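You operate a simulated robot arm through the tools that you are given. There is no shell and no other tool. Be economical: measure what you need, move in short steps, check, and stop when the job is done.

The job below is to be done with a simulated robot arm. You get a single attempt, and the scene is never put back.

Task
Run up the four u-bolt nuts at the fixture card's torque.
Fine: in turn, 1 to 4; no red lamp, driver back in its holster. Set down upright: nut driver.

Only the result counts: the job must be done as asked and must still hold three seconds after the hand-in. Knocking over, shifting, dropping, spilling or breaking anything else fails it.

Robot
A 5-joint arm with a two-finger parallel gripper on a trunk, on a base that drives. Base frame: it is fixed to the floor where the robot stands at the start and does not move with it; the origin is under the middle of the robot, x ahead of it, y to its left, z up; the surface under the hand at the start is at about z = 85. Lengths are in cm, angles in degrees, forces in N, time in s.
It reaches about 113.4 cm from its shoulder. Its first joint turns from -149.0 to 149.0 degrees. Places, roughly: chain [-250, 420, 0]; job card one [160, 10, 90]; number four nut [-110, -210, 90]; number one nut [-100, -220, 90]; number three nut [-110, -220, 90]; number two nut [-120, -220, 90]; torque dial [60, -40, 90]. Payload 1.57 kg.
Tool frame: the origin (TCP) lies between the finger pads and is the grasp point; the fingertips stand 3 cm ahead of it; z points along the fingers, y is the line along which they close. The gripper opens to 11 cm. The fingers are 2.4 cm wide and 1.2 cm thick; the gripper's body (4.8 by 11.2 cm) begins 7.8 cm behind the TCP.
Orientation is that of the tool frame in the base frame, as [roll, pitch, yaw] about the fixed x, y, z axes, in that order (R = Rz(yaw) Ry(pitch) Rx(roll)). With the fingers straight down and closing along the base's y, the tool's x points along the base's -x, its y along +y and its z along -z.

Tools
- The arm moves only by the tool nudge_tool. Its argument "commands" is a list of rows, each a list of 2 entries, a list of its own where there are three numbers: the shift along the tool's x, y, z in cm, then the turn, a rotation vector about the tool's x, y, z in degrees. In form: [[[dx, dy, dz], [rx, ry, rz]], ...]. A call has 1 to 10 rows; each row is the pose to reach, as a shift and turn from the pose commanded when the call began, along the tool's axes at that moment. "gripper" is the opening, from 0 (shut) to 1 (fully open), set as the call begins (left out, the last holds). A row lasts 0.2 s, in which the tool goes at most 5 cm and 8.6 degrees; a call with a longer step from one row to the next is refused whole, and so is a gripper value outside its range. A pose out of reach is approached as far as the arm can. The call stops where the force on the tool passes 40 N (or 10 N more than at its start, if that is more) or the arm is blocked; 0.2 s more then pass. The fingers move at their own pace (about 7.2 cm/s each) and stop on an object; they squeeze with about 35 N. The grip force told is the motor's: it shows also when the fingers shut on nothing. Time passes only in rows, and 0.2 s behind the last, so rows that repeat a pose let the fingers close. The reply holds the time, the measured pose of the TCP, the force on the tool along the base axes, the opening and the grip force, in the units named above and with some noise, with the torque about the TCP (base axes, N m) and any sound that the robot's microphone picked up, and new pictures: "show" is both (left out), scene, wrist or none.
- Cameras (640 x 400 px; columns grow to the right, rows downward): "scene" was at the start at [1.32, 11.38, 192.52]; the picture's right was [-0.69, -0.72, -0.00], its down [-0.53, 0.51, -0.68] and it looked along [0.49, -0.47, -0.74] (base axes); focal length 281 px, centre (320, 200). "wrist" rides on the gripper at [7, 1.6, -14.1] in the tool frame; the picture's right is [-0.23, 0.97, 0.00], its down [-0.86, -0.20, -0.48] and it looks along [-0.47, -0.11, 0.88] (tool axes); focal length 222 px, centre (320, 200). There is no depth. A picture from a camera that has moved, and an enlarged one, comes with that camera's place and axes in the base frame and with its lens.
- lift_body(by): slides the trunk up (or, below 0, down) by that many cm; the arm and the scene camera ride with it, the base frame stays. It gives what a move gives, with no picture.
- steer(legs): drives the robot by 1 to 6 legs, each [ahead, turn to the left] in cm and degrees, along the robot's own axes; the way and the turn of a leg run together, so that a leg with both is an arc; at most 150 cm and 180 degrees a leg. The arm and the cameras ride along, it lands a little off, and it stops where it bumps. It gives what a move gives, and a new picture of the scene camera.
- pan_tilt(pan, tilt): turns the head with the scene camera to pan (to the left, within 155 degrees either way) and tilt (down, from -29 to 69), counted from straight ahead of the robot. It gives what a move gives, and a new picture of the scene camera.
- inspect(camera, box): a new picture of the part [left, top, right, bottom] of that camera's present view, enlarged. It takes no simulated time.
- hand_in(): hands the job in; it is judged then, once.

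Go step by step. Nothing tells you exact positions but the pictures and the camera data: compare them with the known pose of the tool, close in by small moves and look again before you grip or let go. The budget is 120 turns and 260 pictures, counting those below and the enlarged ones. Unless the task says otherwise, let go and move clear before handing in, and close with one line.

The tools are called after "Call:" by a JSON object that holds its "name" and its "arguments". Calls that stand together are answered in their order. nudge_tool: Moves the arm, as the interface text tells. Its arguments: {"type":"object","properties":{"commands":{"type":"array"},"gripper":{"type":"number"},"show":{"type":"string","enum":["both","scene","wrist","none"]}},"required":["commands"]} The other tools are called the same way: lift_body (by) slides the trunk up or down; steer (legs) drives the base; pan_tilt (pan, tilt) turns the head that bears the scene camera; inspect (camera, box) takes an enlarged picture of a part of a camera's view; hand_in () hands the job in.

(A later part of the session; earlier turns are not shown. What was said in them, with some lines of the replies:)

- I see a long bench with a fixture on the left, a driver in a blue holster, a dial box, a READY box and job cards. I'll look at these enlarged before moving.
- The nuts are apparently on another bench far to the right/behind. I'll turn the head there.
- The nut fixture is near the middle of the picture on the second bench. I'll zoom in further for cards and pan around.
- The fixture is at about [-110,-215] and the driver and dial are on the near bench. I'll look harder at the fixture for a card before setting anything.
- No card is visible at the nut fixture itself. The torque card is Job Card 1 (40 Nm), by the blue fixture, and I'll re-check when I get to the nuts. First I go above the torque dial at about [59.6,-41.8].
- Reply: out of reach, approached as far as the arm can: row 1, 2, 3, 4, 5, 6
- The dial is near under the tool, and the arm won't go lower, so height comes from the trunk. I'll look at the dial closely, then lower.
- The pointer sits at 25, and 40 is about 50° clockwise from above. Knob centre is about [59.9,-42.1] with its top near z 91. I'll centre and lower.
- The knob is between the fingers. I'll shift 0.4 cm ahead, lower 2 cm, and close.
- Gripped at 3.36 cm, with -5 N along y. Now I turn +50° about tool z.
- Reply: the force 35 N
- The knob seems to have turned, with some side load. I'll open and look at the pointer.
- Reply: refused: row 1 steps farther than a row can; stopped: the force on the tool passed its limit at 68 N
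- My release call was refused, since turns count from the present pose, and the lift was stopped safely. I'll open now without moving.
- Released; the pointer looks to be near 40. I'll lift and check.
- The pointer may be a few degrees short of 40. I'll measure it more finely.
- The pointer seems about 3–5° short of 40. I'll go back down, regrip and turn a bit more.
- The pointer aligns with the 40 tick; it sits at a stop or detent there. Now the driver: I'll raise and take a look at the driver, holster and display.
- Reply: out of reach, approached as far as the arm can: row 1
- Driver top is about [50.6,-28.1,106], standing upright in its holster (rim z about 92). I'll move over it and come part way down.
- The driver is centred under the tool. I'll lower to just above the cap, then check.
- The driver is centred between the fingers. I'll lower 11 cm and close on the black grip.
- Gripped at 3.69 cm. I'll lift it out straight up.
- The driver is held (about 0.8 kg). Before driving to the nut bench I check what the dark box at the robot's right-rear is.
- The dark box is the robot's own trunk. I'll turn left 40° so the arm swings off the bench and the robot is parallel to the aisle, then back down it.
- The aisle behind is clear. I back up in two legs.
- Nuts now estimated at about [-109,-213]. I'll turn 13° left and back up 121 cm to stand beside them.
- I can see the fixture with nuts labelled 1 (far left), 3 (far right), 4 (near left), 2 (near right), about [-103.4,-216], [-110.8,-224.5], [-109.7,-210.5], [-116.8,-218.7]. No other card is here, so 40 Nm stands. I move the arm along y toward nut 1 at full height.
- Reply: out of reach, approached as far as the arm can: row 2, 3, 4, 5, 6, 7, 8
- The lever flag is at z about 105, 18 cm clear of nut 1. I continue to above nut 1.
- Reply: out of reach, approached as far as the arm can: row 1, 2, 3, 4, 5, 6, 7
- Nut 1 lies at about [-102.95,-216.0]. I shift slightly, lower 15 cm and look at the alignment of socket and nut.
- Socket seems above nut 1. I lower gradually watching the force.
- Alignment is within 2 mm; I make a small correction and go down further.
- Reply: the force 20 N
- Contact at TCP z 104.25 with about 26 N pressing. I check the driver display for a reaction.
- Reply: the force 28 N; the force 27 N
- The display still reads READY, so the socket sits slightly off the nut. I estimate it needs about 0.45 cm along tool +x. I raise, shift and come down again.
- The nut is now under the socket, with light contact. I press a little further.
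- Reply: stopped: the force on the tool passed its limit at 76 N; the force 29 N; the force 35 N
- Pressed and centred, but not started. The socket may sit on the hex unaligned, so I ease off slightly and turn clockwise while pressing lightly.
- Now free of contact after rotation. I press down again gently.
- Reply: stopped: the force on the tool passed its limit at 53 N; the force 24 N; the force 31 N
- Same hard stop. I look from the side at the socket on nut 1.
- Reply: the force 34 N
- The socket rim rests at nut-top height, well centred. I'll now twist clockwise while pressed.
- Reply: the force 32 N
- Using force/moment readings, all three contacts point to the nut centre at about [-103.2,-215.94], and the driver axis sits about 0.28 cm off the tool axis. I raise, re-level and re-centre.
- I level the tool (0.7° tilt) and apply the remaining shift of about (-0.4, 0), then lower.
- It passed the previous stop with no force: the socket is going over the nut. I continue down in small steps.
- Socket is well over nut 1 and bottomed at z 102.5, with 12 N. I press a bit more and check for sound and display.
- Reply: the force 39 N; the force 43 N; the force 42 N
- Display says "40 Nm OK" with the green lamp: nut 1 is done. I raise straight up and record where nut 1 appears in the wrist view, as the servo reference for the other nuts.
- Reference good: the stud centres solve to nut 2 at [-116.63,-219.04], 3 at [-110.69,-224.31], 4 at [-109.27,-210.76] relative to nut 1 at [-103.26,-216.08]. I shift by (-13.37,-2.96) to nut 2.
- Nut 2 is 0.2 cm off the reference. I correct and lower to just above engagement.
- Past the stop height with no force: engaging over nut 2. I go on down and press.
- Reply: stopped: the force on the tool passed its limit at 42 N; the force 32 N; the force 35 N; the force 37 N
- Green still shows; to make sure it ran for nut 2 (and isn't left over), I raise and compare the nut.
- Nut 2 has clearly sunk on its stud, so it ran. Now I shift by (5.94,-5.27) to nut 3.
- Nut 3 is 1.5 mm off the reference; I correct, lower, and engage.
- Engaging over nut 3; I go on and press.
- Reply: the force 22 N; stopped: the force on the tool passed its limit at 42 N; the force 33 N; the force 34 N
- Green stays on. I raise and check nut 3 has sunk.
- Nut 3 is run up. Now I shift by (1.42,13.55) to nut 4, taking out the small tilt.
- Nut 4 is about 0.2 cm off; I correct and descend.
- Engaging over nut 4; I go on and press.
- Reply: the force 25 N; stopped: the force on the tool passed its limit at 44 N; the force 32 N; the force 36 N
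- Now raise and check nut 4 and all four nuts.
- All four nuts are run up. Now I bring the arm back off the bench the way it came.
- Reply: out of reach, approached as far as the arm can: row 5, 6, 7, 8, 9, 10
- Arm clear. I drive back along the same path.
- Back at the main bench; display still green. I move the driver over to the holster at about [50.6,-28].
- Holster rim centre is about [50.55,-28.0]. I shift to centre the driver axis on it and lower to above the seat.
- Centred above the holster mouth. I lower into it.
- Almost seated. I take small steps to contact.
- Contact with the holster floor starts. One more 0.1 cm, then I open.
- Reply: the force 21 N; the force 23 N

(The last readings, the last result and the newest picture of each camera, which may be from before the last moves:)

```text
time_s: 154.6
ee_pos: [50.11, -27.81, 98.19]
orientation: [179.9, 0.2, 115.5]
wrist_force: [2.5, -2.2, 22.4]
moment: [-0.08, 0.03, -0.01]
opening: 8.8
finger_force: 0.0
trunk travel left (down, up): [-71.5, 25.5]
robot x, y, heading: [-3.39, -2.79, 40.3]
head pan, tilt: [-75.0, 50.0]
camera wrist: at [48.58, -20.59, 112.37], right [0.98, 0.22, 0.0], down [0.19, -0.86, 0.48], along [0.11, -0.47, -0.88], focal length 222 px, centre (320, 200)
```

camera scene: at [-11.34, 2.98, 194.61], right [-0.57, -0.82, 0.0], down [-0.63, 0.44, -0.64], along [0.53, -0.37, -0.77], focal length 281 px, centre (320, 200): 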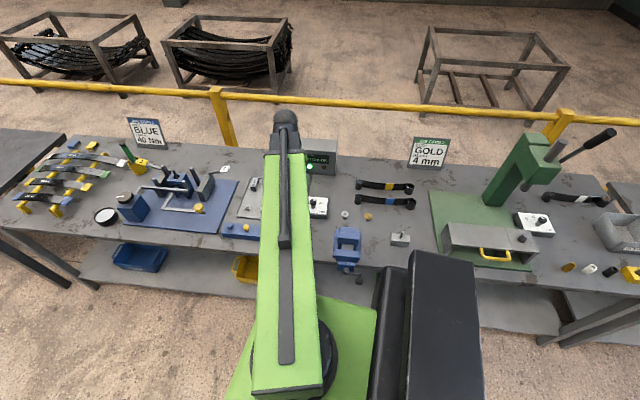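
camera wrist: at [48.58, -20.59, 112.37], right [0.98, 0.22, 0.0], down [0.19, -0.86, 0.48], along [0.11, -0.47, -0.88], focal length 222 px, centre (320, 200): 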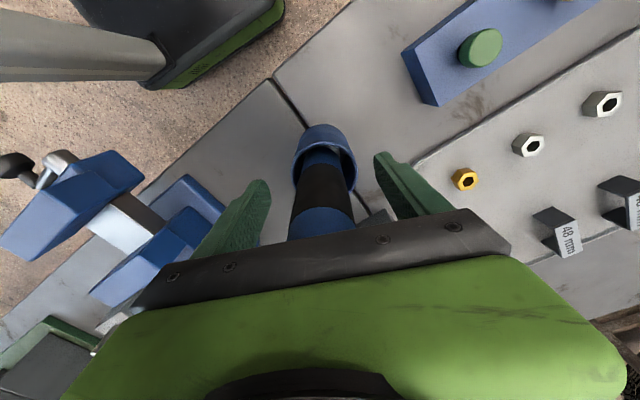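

Fingers are open; the remaining force is likely the cap touching the palm. I lift straight up.

Call:
{"name": "lift_body", "arguments": {"by": 1.5}}

Call:
{"name": "inspect", "arguments": {"camera": "wrist", "box": [200, 60, 440, 240]}}

```text
time_s: 155.3
ee_pos: [50.31, -27.78, 99.7]
orientation: [179.8, 0.2, 115.6]
wrist_force: [0.1, -0.6, 0.1]
moment: [-0.03, 0.01, -0.01]
opening: 8.8
finger_force: 0.0
trunk travel left (down, up): [-73.0, 24.0]
robot x, y, heading: [-3.18, -2.79, 40.6]
head pan, tilt: [-75.0, 50.0]
```

```text
2.22 times, centred on (320, 150) of wrist
camera zoom: at [48.68, -20.62, 113.8], right [0.98, 0.22, 0.0], down [0.19, -0.86, 0.48], along [0.1, -0.47, -0.88], focal length 494 px, centre (320, 311)
```

zoom: 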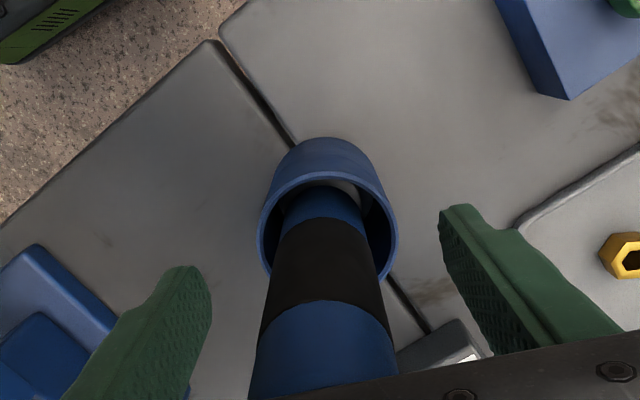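

The driver stands upright in the holster. I raise fully, then verify everything.

Call:
{"name": "lift_body", "arguments": {"by": 24}}

Call:
{"name": "nudge_tool", "arguments": {"commands": [[[4, 2, 0], [0, 0, 0]], [[8, 4, 0], [0, 0, 0]], [[12, 8, 0], [0, 0, 0]], [[15, 12, 0], [0, 0, 0]], [[15, 12, 0], [0, 0, 0]]]}}

Call:
{"name": "inspect", "arguments": {"camera": "scene", "box": [240, 120, 400, 280]}}

```text
time_s: 157.8
ee_pos: [50.21, -27.84, 123.72]
orientation: [179.9, 0.2, 115.6]
wrist_force: [0.2, -0.4, 0.2]
moment: [-0.04, 0.01, 0.03]
opening: 8.8
finger_force: 0.0
trunk travel left (down, up): [-97.0, 0.0]
robot x, y, heading: [-3.72, -3.02, 40.3]
head pan, tilt: [-75.0, 50.0]
```

```text
refused: row 3 steps farther than a row can; nothing moved
```

```text
2.50 times, centred on (320, 200) of scene
camera zoom: at [-11.43, 2.9, 194.56], right [-0.57, -0.82, 0.0], down [-0.63, 0.44, -0.64], along [0.53, -0.37, -0.77], focal length 702 px, centre (320, 200)
```

zoom: 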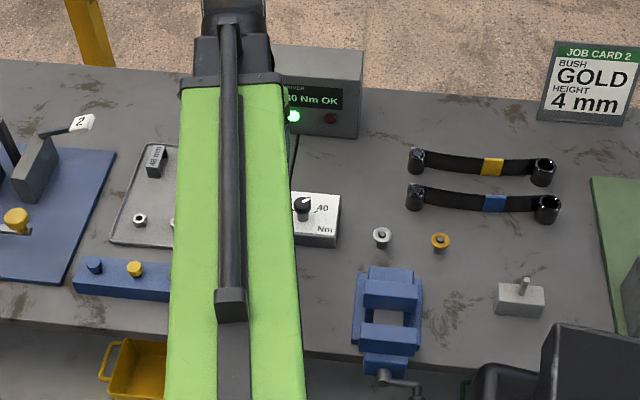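

Call:
{"name": "nudge_tool", "arguments": {"commands": [[[4, 2, 0], [0, 0, 0]], [[8, 4, 0], [0, 0, 0]], [[12, 6, 0], [0, 0, 0]], [[16, 8, 0], [0, 0, 0]], [[20, 10, 0], [0, 0, 0]], [[20, 10, 0], [0, 0, 0]]]}}

Call:
{"name": "inspect", "arguments": {"camera": "scene", "box": [240, 120, 400, 280]}}

```text
time_s: 159.2
ee_pos: [52.36, -5.62, 123.63]
orientation: [179.9, 0.1, 115.6]
wrist_force: [0.9, -1.0, 0.1]
moment: [0.03, -0.02, -0.02]
opening: 8.8
finger_force: 0.0
out of reach, approached as far as the arm can: row 4, 5, 6
trunk travel left (down, up): [-97.0, 0.0]
robot x, y, heading: [-3.39, -2.45, 40.3]
head pan, tilt: [-75.0, 50.0]
camera scene: at [-11.43, 2.8, 194.56], right [-0.57, -0.82, 0.0], down [-0.63, 0.44, -0.64], along [0.53, -0.36, -0.77], focal length 281 px, centre (320, 200)
camera wrist: at [50.82, 1.53, 137.82], right [0.98, 0.21, 0.0], down [0.19, -0.86, 0.48], along [0.1, -0.47, -0.88], focal length 222 px, centre (320, 200)
```

scene: 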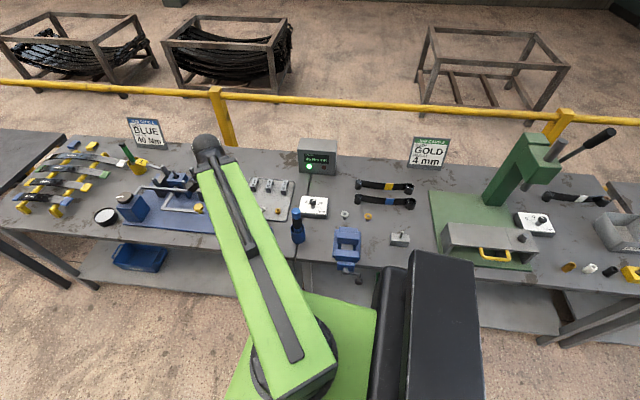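
wrist: 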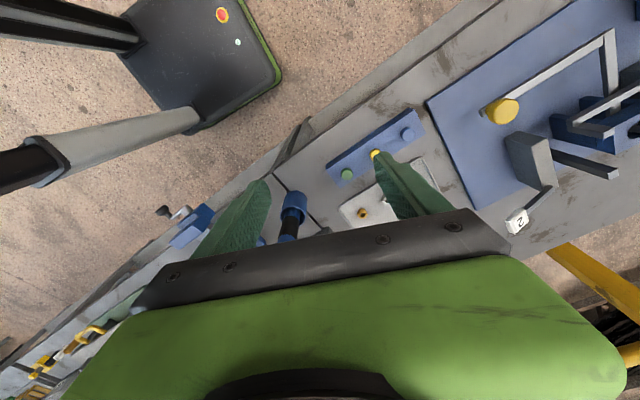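

```text
2.50 times, centred on (320, 200) of scene
camera zoom: at [-11.43, 2.8, 194.56], right [-0.57, -0.82, 0.0], down [-0.63, 0.44, -0.64], along [0.53, -0.36, -0.77], focal length 702 px, centre (320, 200)
```

zoom: 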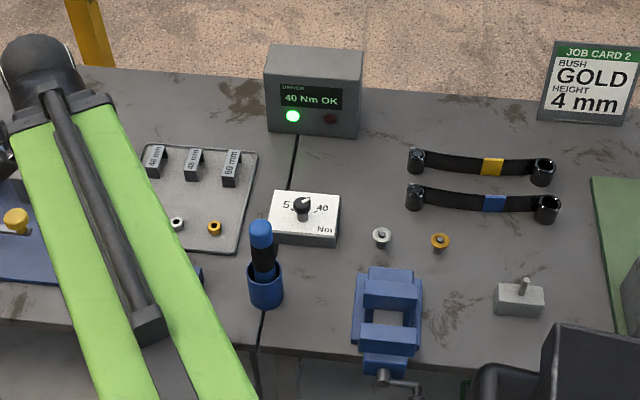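

The driver stands upright in its holster, the green lamp shows "40 Nm OK", red is off, and the arm is clear. Handing in.

Call:
{"name": "hand_in", "arguments": {}}

```text
The job is handed in.
```

I ran up the four u-bolt nuts in order, 1 to 4, at 40 Nm. The driver is back upright in its holster, the green lamp is on and the red lamp is off; I never saw red lit when I checked. There was no card at the nut fixture itself, so I took the 40 Nm from Job Card 1.
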